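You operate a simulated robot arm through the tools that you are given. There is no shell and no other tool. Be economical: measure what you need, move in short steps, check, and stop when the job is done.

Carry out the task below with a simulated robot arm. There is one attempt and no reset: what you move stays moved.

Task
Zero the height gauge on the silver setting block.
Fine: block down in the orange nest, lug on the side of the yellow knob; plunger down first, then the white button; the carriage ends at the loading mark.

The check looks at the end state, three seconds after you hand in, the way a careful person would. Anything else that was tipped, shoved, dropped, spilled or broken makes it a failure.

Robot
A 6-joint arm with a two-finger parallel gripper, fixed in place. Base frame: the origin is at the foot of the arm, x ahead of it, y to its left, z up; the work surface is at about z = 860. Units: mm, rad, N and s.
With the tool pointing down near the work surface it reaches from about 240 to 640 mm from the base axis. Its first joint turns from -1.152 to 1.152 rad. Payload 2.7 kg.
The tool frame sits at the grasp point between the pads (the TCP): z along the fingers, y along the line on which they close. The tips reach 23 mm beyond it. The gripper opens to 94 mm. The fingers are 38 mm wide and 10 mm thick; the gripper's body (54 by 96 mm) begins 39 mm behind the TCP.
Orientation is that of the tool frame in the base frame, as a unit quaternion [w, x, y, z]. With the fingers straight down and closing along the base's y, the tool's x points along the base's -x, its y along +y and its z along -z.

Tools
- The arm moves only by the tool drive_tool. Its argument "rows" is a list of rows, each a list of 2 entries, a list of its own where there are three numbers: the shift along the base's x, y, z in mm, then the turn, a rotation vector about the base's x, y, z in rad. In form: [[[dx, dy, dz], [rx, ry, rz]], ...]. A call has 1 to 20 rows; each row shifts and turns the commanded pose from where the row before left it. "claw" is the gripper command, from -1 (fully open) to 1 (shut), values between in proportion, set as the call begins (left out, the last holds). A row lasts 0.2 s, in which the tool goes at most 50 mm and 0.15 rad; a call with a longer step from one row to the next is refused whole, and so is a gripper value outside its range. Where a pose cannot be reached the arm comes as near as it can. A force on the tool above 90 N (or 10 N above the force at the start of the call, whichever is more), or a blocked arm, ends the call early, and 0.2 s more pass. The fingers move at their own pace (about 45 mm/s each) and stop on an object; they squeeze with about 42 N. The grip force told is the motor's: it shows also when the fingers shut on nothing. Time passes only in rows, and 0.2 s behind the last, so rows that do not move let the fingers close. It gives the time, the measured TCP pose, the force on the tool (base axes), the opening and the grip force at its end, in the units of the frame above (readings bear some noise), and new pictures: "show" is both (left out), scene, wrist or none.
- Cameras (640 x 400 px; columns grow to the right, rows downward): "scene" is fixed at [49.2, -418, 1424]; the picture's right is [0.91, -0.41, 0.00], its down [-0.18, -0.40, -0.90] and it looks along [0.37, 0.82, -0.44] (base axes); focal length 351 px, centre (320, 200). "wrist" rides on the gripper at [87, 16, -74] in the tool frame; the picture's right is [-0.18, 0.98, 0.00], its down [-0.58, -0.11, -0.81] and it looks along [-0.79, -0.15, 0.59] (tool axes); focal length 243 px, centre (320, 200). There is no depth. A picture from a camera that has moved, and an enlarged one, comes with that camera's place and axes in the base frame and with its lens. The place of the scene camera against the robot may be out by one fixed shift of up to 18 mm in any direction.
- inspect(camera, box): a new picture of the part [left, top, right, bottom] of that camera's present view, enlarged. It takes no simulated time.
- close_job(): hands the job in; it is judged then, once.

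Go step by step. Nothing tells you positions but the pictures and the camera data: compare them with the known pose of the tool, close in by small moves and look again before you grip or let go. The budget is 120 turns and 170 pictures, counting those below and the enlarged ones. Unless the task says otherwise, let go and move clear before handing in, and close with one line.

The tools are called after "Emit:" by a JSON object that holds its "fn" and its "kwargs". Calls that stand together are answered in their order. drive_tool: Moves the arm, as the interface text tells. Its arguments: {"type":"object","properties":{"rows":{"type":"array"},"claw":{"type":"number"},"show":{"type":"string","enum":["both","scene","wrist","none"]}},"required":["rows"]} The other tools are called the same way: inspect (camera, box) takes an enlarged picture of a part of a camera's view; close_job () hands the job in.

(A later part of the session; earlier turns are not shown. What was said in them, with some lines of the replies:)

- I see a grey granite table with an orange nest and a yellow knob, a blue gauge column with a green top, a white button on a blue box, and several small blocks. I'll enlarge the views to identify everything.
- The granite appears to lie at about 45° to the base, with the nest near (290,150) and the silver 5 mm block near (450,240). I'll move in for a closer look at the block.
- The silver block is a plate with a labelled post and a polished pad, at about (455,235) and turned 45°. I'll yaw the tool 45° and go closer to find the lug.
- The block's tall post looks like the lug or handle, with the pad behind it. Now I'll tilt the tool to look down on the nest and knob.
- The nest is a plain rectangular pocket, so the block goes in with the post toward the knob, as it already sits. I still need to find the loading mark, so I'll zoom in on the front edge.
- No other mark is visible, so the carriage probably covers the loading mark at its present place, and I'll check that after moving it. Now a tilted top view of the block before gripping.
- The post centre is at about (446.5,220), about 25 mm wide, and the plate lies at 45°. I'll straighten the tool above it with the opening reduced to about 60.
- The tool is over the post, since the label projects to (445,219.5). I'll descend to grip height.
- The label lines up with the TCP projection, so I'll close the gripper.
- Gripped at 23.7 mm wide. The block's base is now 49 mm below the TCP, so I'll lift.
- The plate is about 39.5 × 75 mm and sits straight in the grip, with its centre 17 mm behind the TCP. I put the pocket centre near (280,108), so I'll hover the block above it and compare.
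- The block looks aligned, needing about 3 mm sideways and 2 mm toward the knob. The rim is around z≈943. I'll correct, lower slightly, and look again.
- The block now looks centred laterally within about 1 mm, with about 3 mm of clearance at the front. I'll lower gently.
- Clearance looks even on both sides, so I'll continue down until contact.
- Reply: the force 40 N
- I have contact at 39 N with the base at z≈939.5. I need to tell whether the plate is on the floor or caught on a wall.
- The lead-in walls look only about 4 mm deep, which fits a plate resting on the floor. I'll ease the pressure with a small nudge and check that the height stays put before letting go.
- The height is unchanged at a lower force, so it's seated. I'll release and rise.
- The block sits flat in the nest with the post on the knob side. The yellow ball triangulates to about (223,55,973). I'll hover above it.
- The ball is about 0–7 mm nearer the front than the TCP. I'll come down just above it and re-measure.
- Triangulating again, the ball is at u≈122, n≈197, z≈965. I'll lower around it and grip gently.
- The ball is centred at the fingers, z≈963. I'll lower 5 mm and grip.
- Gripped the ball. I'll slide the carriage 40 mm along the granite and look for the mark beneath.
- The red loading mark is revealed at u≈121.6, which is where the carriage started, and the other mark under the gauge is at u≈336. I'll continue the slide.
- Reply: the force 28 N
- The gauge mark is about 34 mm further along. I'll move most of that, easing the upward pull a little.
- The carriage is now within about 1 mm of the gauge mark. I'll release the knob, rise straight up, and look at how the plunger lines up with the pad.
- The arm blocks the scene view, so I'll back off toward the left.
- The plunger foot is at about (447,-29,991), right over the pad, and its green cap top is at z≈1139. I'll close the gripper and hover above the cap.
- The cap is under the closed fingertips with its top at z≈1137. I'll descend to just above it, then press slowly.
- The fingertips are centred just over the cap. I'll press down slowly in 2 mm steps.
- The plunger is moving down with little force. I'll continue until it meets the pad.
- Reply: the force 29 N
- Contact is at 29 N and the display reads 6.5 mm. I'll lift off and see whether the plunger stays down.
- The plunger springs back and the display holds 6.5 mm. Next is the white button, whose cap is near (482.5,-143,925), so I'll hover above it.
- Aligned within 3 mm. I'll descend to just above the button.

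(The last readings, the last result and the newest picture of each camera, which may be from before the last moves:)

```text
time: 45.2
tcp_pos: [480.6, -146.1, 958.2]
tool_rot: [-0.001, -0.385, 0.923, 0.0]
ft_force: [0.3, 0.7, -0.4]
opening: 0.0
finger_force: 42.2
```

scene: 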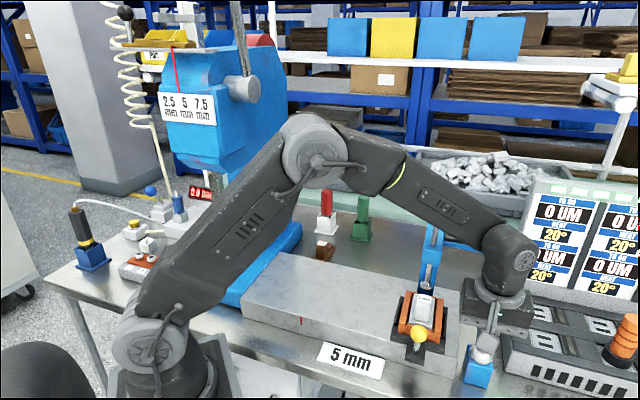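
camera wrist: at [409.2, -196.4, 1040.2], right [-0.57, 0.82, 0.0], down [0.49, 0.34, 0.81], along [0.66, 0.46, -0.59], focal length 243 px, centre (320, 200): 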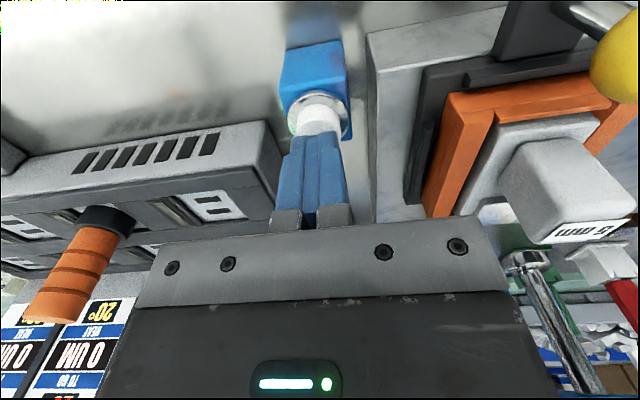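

Emit:
{"fn": "drive_tool", "kwargs": {"rows": [[[0, 0, -1.5], [0, 0, 0]], [[0, 0, -1.5], [0, 0, 0]], [[0, 0, -1.5], [0, 0, 0]], [[0, 0, -1.5], [0, 0, 0]], [[0, 0, 0], [0, 0, 0]]], "show": "wrist"}}

Emit:
{"fn": "inspect", "kwargs": {"camera": "scene", "box": [440, 310, 520, 390]}}

```text
time: 46.4
tcp_pos: [480.8, -146.1, 952.5]
tool_rot: [0.0, -0.385, 0.923, 0.0]
ft_force: [0.8, 0.4, 0.8]
opening: 0.1
finger_force: 41.4
camera wrist: at [409.7, -196.8, 1027.1], right [-0.57, 0.82, 0.0], down [0.49, 0.34, 0.81], along [0.66, 0.46, -0.59], focal length 243 px, centre (320, 200)
```

wrist: 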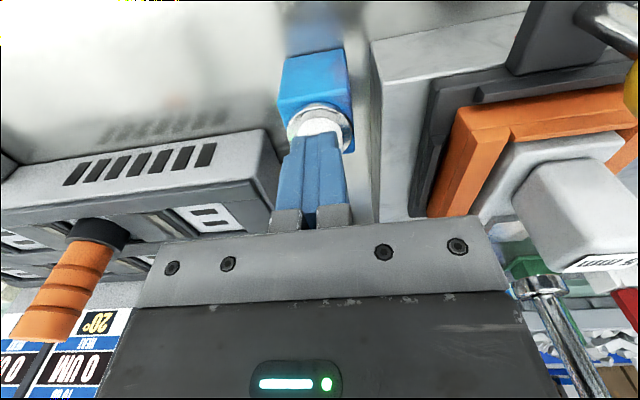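

```text
5.00 times, centred on (480, 350) of scene
camera zoom: at [49.2, -418.0, 1424.0], right [0.91, -0.41, 0.0], down [-0.18, -0.4, -0.9], along [0.37, 0.82, -0.44], focal length 1757 px, centre (-480, -550)
```

zoom: 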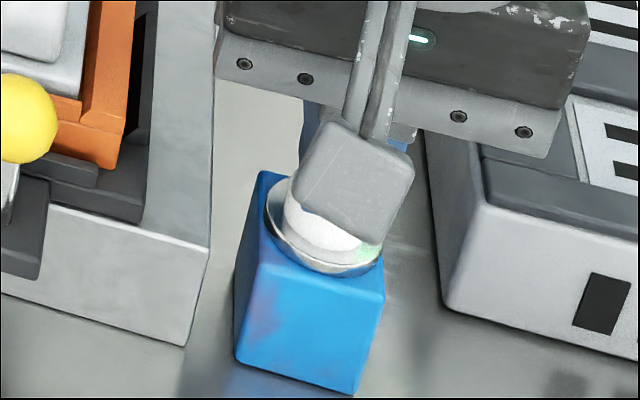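

Tips are at about 929.5 with no contact yet. I'll continue slowly.

Emit:
{"fn": "drive_tool", "kwargs": {"rows": [[[0, 0, -1.5], [0, 0, 0]], [[0, 0, -1.5], [0, 0, 0]], [[0, 0, -1.5], [0, 0, 0]], [[0, 0, 0], [0, 0, 0]]], "show": "none"}}

Emit:
{"fn": "drive_tool", "kwargs": {"rows": [[[0, 0, -1], [0, 0, 0]], [[0, 0, -1], [0, 0, 0]], [[0, 0, 0], [0, 0, 0]]], "show": "scene"}}

```text
time: 47.4
tcp_pos: [481.4, -146.9, 947.3]
tool_rot: [0.0, -0.386, 0.923, 0.0]
ft_force: [1.2, 1.4, 3.3]
opening: 0.0
finger_force: 41.6
```

```text
time: 48.2
tcp_pos: [481.8, -147.0, 945.3]
tool_rot: [0.001, -0.385, 0.923, 0.001]
ft_force: [-3.1, 3.1, 13.0]
opening: 0.0
finger_force: 42.3
```

scene: 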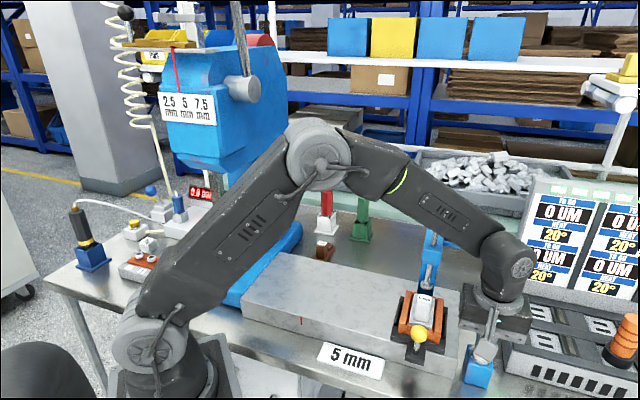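

13 N at the button suggests it's depressed. I'll rise and check the display.

Emit:
{"fn": "drive_tool", "kwargs": {"rows": [[[0, 0, 5], [0, 0, 0]], [[0, 0, 30], [0, 0, 0]], [[0, 0, 45], [0, 0, 0]], [[0, 0, 45], [0, 0, 0]], [[-30, -20, 30], [0, 0, 0]], [[-45, -20, 0], [0, 0, 0]], [[-45, -10, 0], [0, 0, 0]], [[0, 0, 0], [0, 0, 0]]], "show": "scene"}}

Emit:
{"fn": "inspect", "kwargs": {"camera": "scene", "box": [380, 190, 540, 310]}}

```text
time: 50.0
tcp_pos: [362.9, -198.3, 1099.9]
tool_rot: [0.0, -0.385, 0.923, 0.0]
ft_force: [-0.1, 0.3, -0.1]
opening: 0.0
finger_force: 41.5
```

scene: 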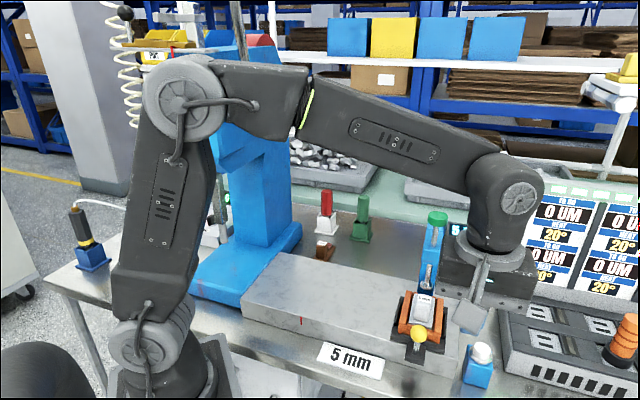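

```text
3.33 times, centred on (460, 250) of scene
camera zoom: at [49.2, -418.0, 1424.0], right [0.91, -0.41, 0.0], down [-0.18, -0.4, -0.9], along [0.37, 0.82, -0.44], focal length 1171 px, centre (-147, 33)
```

zoom: 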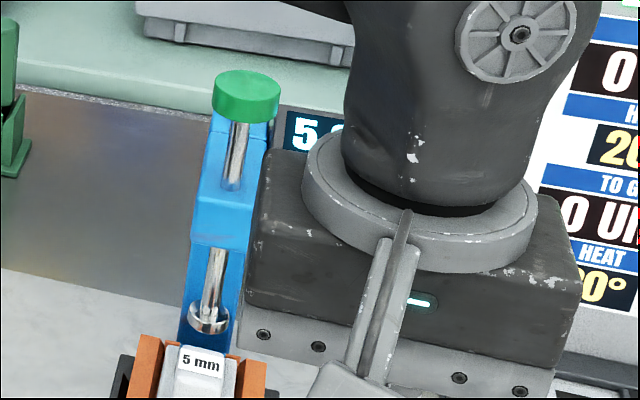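

The display now shows 5.x, so the button took. Now I'll return to the yellow knob to slide the carriage back.

Emit:
{"fn": "drive_tool", "kwargs": {"rows": [[[4, 25, -15], [0, 0, 0]], [[4, 25, -15], [0, 0, 0]], [[4, 25, -15], [0, 0, 0]], [[3.7, 24, -15], [0, 0, 0]], [[0, 0, 0], [0, 0, 0]]], "claw": -0.28, "show": "both"}}

Emit:
{"fn": "inspect", "kwargs": {"camera": "scene", "box": [420, 200, 516, 260]}}

```text
time: 51.2
tcp_pos: [377.4, -97.6, 1039.3]
tool_rot: [-0.001, -0.386, 0.923, 0.001]
ft_force: [-0.4, 0.1, -0.8]
opening: 60.4
finger_force: 0.0
camera wrist: at [305.4, -147.8, 1114.9], right [-0.57, 0.82, 0.0], down [0.49, 0.34, 0.81], along [0.66, 0.46, -0.59], focal length 243 px, centre (320, 200)
```

scene: 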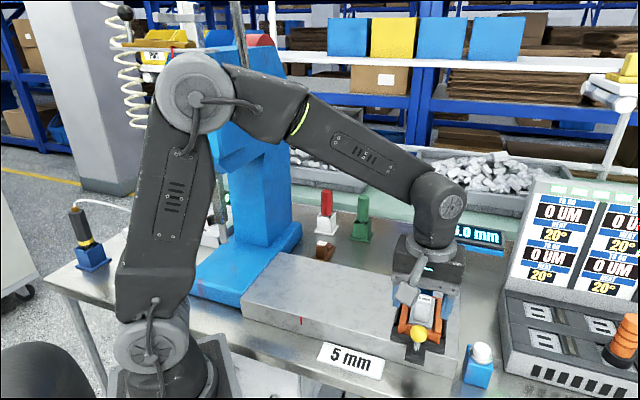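
wrist: 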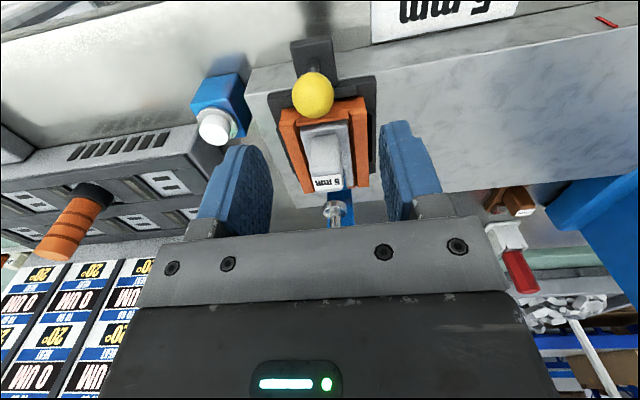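

```text
6.67 times, centred on (468, 230) of scene
camera zoom: at [49.2, -418.0, 1424.0], right [0.91, -0.41, 0.0], down [-0.18, -0.4, -0.9], along [0.37, 0.82, -0.44], focal length 2342 px, centre (-667, 0)
```

zoom: 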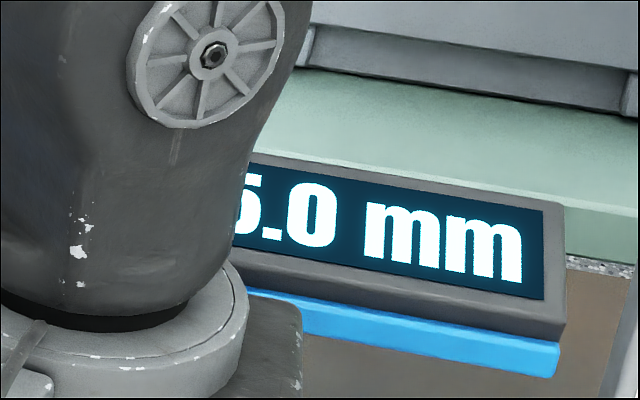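

The display reads 5.0 mm. I'll lower onto the ball and grip.

Emit:
{"fn": "drive_tool", "kwargs": {"rows": [[[1.1, -1.7, -20], [0, 0, 0]], [[0, 0, -25], [0, 0, 0]], [[0, 0, -20], [0, 0, 0]], [[0, 0, -8], [0, 0, 0]], [[0, 0, 0], [0, 0, 0]]], "show": "wrist"}}

```text
time: 52.4
tcp_pos: [377.6, -100.8, 965.7]
tool_rot: [0.0, -0.385, 0.923, -0.001]
ft_force: [0.5, -1.1, 0.1]
opening: 60.3
finger_force: 0.1
camera wrist: at [306.3, -149.2, 1042.1], right [-0.57, 0.82, 0.0], down [0.49, 0.34, 0.81], along [0.66, 0.46, -0.59], focal length 243 px, centre (320, 200)
```

wrist: 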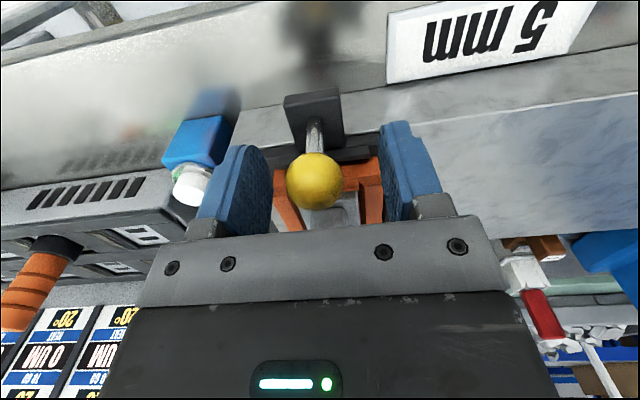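

Emit:
{"fn": "drive_tool", "kwargs": {"rows": [[[1.2, -1.2, 0.5], [0, 0, 0]], [[0, 0, 0], [0, 0, 0]], [[0, 0, 0], [0, 0, 0]], [[0, 0, 0], [0, 0, 0]], [[0, 0, 0], [0, 0, 0]]], "claw": 1, "show": "none"}}

```text
time: 53.6
tcp_pos: [378.6, -100.0, 967.3]
tool_rot: [0.0, -0.385, 0.923, 0.0]
ft_force: [0.9, -0.7, -0.2]
opening: 27.3
finger_force: 44.7
```

Gripped. I'll slide the carriage back most of the way.

Emit:
{"fn": "drive_tool", "kwargs": {"rows": [[[-5, 5, 0], [0, 0, 0]], [[-7, 7, 0], [0, 0, 0]], [[-7, 7, 0], [0, 0, 0]], [[-7, 7, 0], [0, 0, 0]], [[-7, 7, 0], [0, 0, 0]], [[-7, 7, 0], [0, 0, 0]], [[-7, 7, 0], [0, 0, 0]], [[-7, 7, 0], [0, 0, 0]], [[-7, 7, 0], [0, 0, 0]], [[-7, 7, 0], [0, 0, 0]], [[-7, 7, 0], [0, 0, 0]], [[-7, 7, 0], [0, 0, 0]], [[-7, 7, 0], [0, 0, 0]], [[-7, 7, 0], [0, 0, 0]], [[-7, 7, 0], [0, 0, 0]], [[-7, 7, 0], [0, 0, 0]], [[-7, 7, 0], [0, 0, 0]], [[-7, 7, 0], [0, 0, 0]], [[-5, 5, 0], [0, 0, 0]], [[0, 0, 0], [0, 0, 0]]], "show": "both"}}

Emit:
{"fn": "inspect", "kwargs": {"camera": "scene", "box": [260, 250, 388, 350]}}

```text
time: 57.8
tcp_pos: [251.0, 28.9, 967.8]
tool_rot: [0.001, -0.385, 0.923, 0.001]
ft_force: [-7.3, -9.4, 27.7]
opening: 27.3
finger_force: 44.9
camera wrist: at [178.8, -21.9, 1042.7], right [-0.57, 0.82, 0.0], down [0.49, 0.34, 0.81], along [0.66, 0.46, -0.59], focal length 243 px, centre (320, 200)
```

scene: 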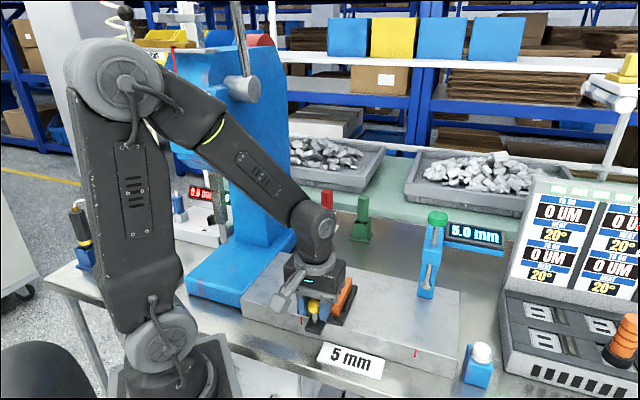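
wrist: 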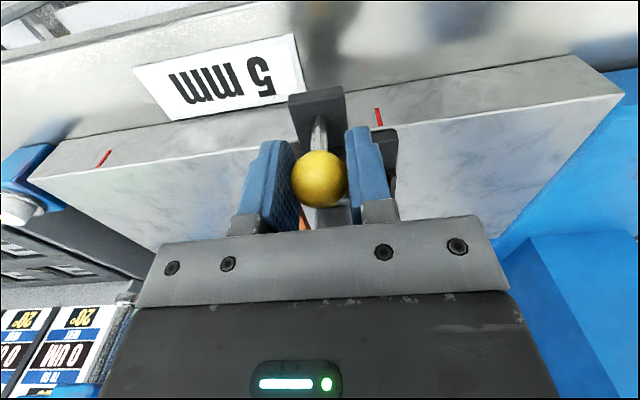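

```text
4.00 times, centred on (324, 300) of scene
camera zoom: at [48.8, -418.2, 1424.0], right [0.91, -0.41, 0.0], down [-0.18, -0.4, -0.9], along [0.37, 0.82, -0.44], focal length 1406 px, centre (304, -200)
```

zoom: 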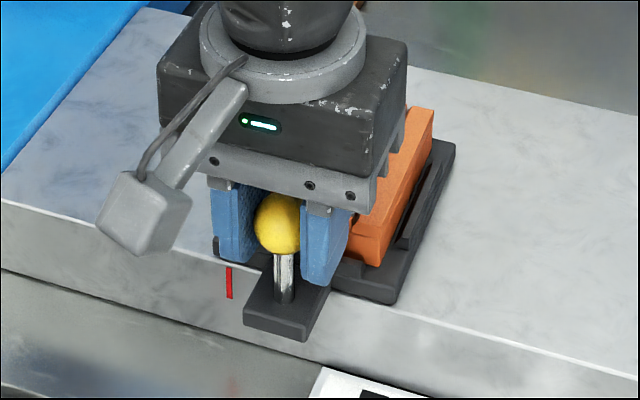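

The loading mark is about 36 mm further. I'll move onto it.

Emit:
{"fn": "drive_tool", "kwargs": {"rows": [[[-5, 5, -0.5], [0, 0, 0]], [[-6, 6, 0.7], [0, 0, 0]], [[-6, 6, 0.5], [0, 0, 0]], [[-5, 5, 0], [0, 0, 0]], [[-3.5, 3.5, 0], [0, 0, 0]], [[0, 0, 0], [0, 0, 0]]], "show": "both"}}

Emit:
{"fn": "inspect", "kwargs": {"camera": "scene", "box": [230, 250, 358, 350]}}

```text
time: 59.2
tcp_pos: [225.6, 55.0, 967.8]
tool_rot: [-0.001, -0.386, 0.922, 0.0]
ft_force: [6.6, 7.3, -36.1]
opening: 27.5
finger_force: 45.3
camera wrist: at [153.1, 4.2, 1043.2], right [-0.57, 0.82, 0.0], down [0.49, 0.34, 0.8], along [0.66, 0.46, -0.59], focal length 243 px, centre (320, 200)
```

scene: 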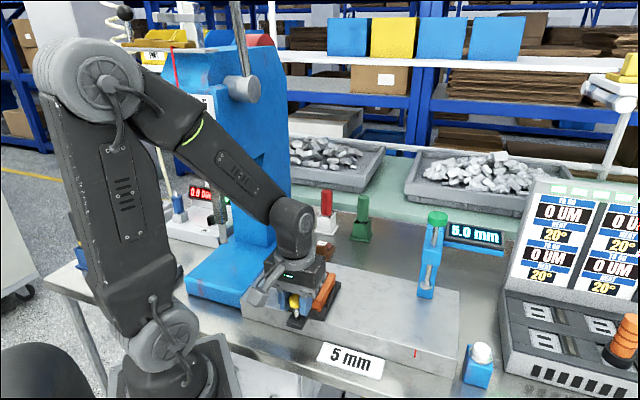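
wrist: 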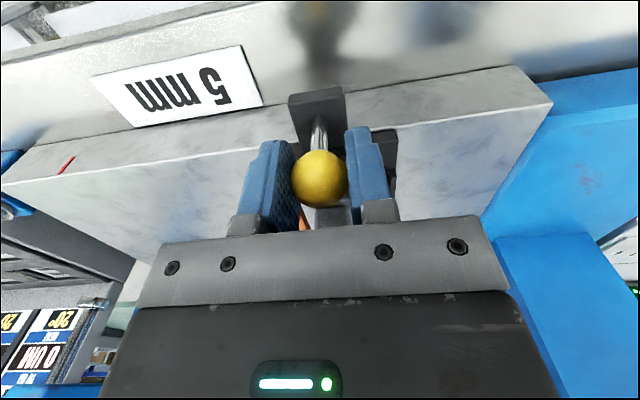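

```text
4.00 times, centred on (294, 300) of scene
camera zoom: at [49.7, -417.7, 1424.1], right [0.91, -0.41, 0.0], down [-0.18, -0.4, -0.9], along [0.37, 0.82, -0.44], focal length 1406 px, centre (424, -200)
```

zoom: 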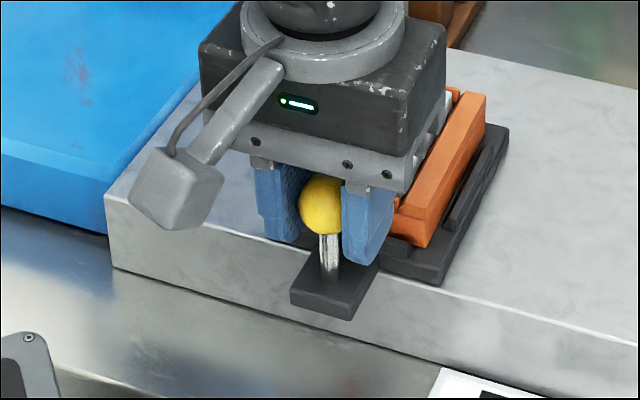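

The wrist view matches the starting view almost pixel for pixel, so the carriage is back at its loading position. I'll relieve the vertical load, release, and back away.

Emit:
{"fn": "drive_tool", "kwargs": {"rows": [[[0, 0, -0.5], [0, 0, 0]], [[0, 0, -0.5], [0, 0, 0]], [[0, 0, 0], [0, 0, 0]]], "show": "none"}}

Emit:
{"fn": "drive_tool", "kwargs": {"rows": [[[0, 0, 0], [0, 0, 0]], [[0, 0, 0], [0, 0, 0]], [[0, 0, 0], [0, 0, 0]]], "claw": -0.28, "show": "none"}}

Emit:
{"fn": "drive_tool", "kwargs": {"rows": [[[0, 0, 25], [0, 0, 0]], [[0, 0, 40], [0, 0, 0]], [[0, 0, 45], [0, 0, 0]], [[10, 10, 45], [0, 0, 0]], [[30, 30, 20], [0, 0, 0]], [[30, 30, 0], [0, 0, 0]], [[0, 0, 0], [0, 0, 0]]], "show": "both"}}

Emit:
{"fn": "inspect", "kwargs": {"camera": "scene", "box": [240, 250, 368, 350]}}

Emit:
{"fn": "inspect", "kwargs": {"camera": "scene", "box": [380, 190, 540, 310]}}

```text
time: 60.0
tcp_pos: [225.1, 53.7, 968.8]
tool_rot: [0.0, -0.385, 0.923, 0.0]
ft_force: [-0.2, 4.0, -7.9]
opening: 27.1
finger_force: 45.0
```

```text
time: 60.8
tcp_pos: [226.5, 53.7, 967.6]
tool_rot: [0.0, -0.385, 0.923, 0.0]
ft_force: [-0.2, 0.7, 0.1]
opening: 60.1
finger_force: 0.1
```

```text
time: 62.4
tcp_pos: [296.9, 122.9, 1143.8]
tool_rot: [0.0, -0.385, 0.923, 0.0]
ft_force: [-0.3, 0.3, -1.0]
opening: 60.3
finger_force: 0.1
camera wrist: at [223.9, 73.4, 1218.3], right [-0.57, 0.82, 0.0], down [0.49, 0.34, 0.81], along [0.66, 0.46, -0.59], focal length 243 px, centre (320, 200)
```

scene: 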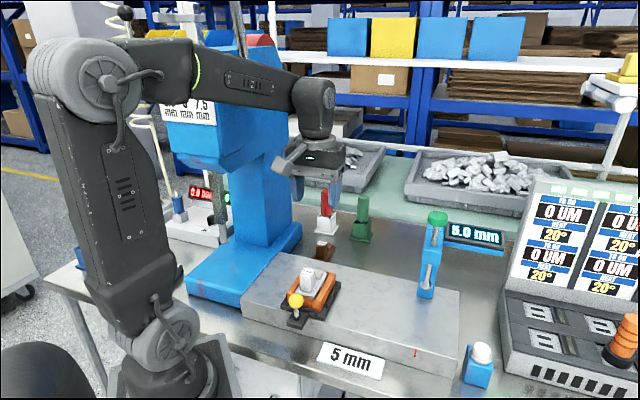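
wrist: 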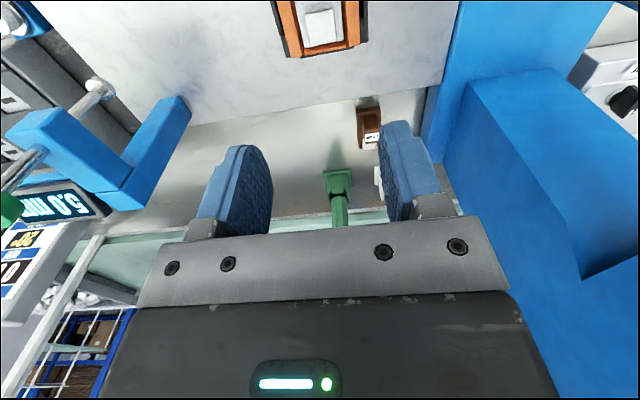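

```text
4.00 times, centred on (304, 300) of scene
camera zoom: at [49.2, -418.0, 1424.0], right [0.91, -0.41, 0.0], down [-0.18, -0.4, -0.9], along [0.37, 0.82, -0.44], focal length 1406 px, centre (384, -200)
```

zoom: 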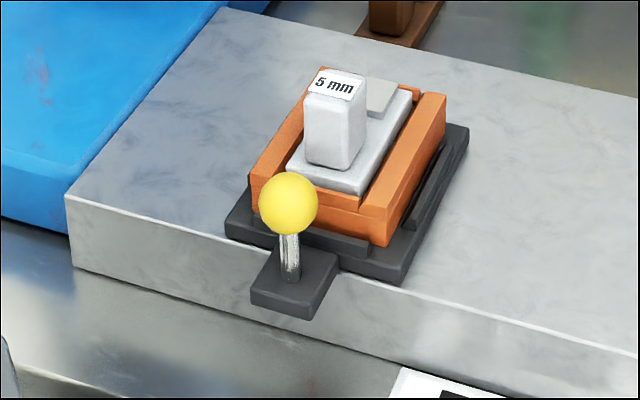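

```text
3.33 times, centred on (460, 250) of scene
camera zoom: at [49.2, -418.0, 1424.0], right [0.91, -0.41, 0.0], down [-0.18, -0.4, -0.9], along [0.37, 0.82, -0.44], focal length 1171 px, centre (-147, 33)
```

zoom: 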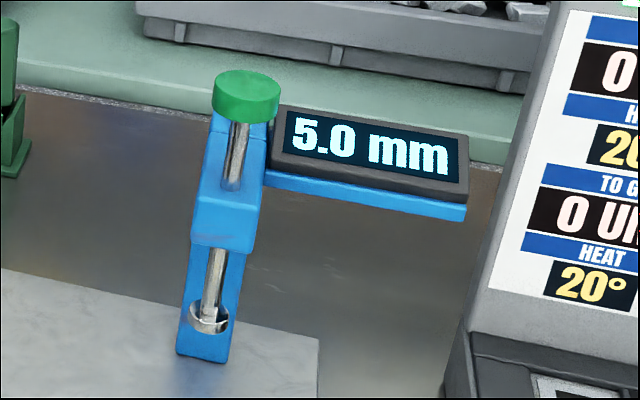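

The display reads 5.0 mm. The block is down in the nest with its lug on the knob side, and the carriage is back at the loading mark. The plunger is up, nothing else has been disturbed, and the gripper is clear, so I'm handing in.

Emit:
{"fn": "close_job", "kwargs": {}}

```text
The job is handed in.
```

The height gauge is zeroed on the silver 5 mm block and its display changed from 6.5 to 5.0 mm. The block is in the orange nest with its lug on the yellow-knob side. The carriage is back at its starting place within about 1 mm. I took that as the loading mark because the red tick was right under it, but the tick is hidden there, so I couldn't check it directly.
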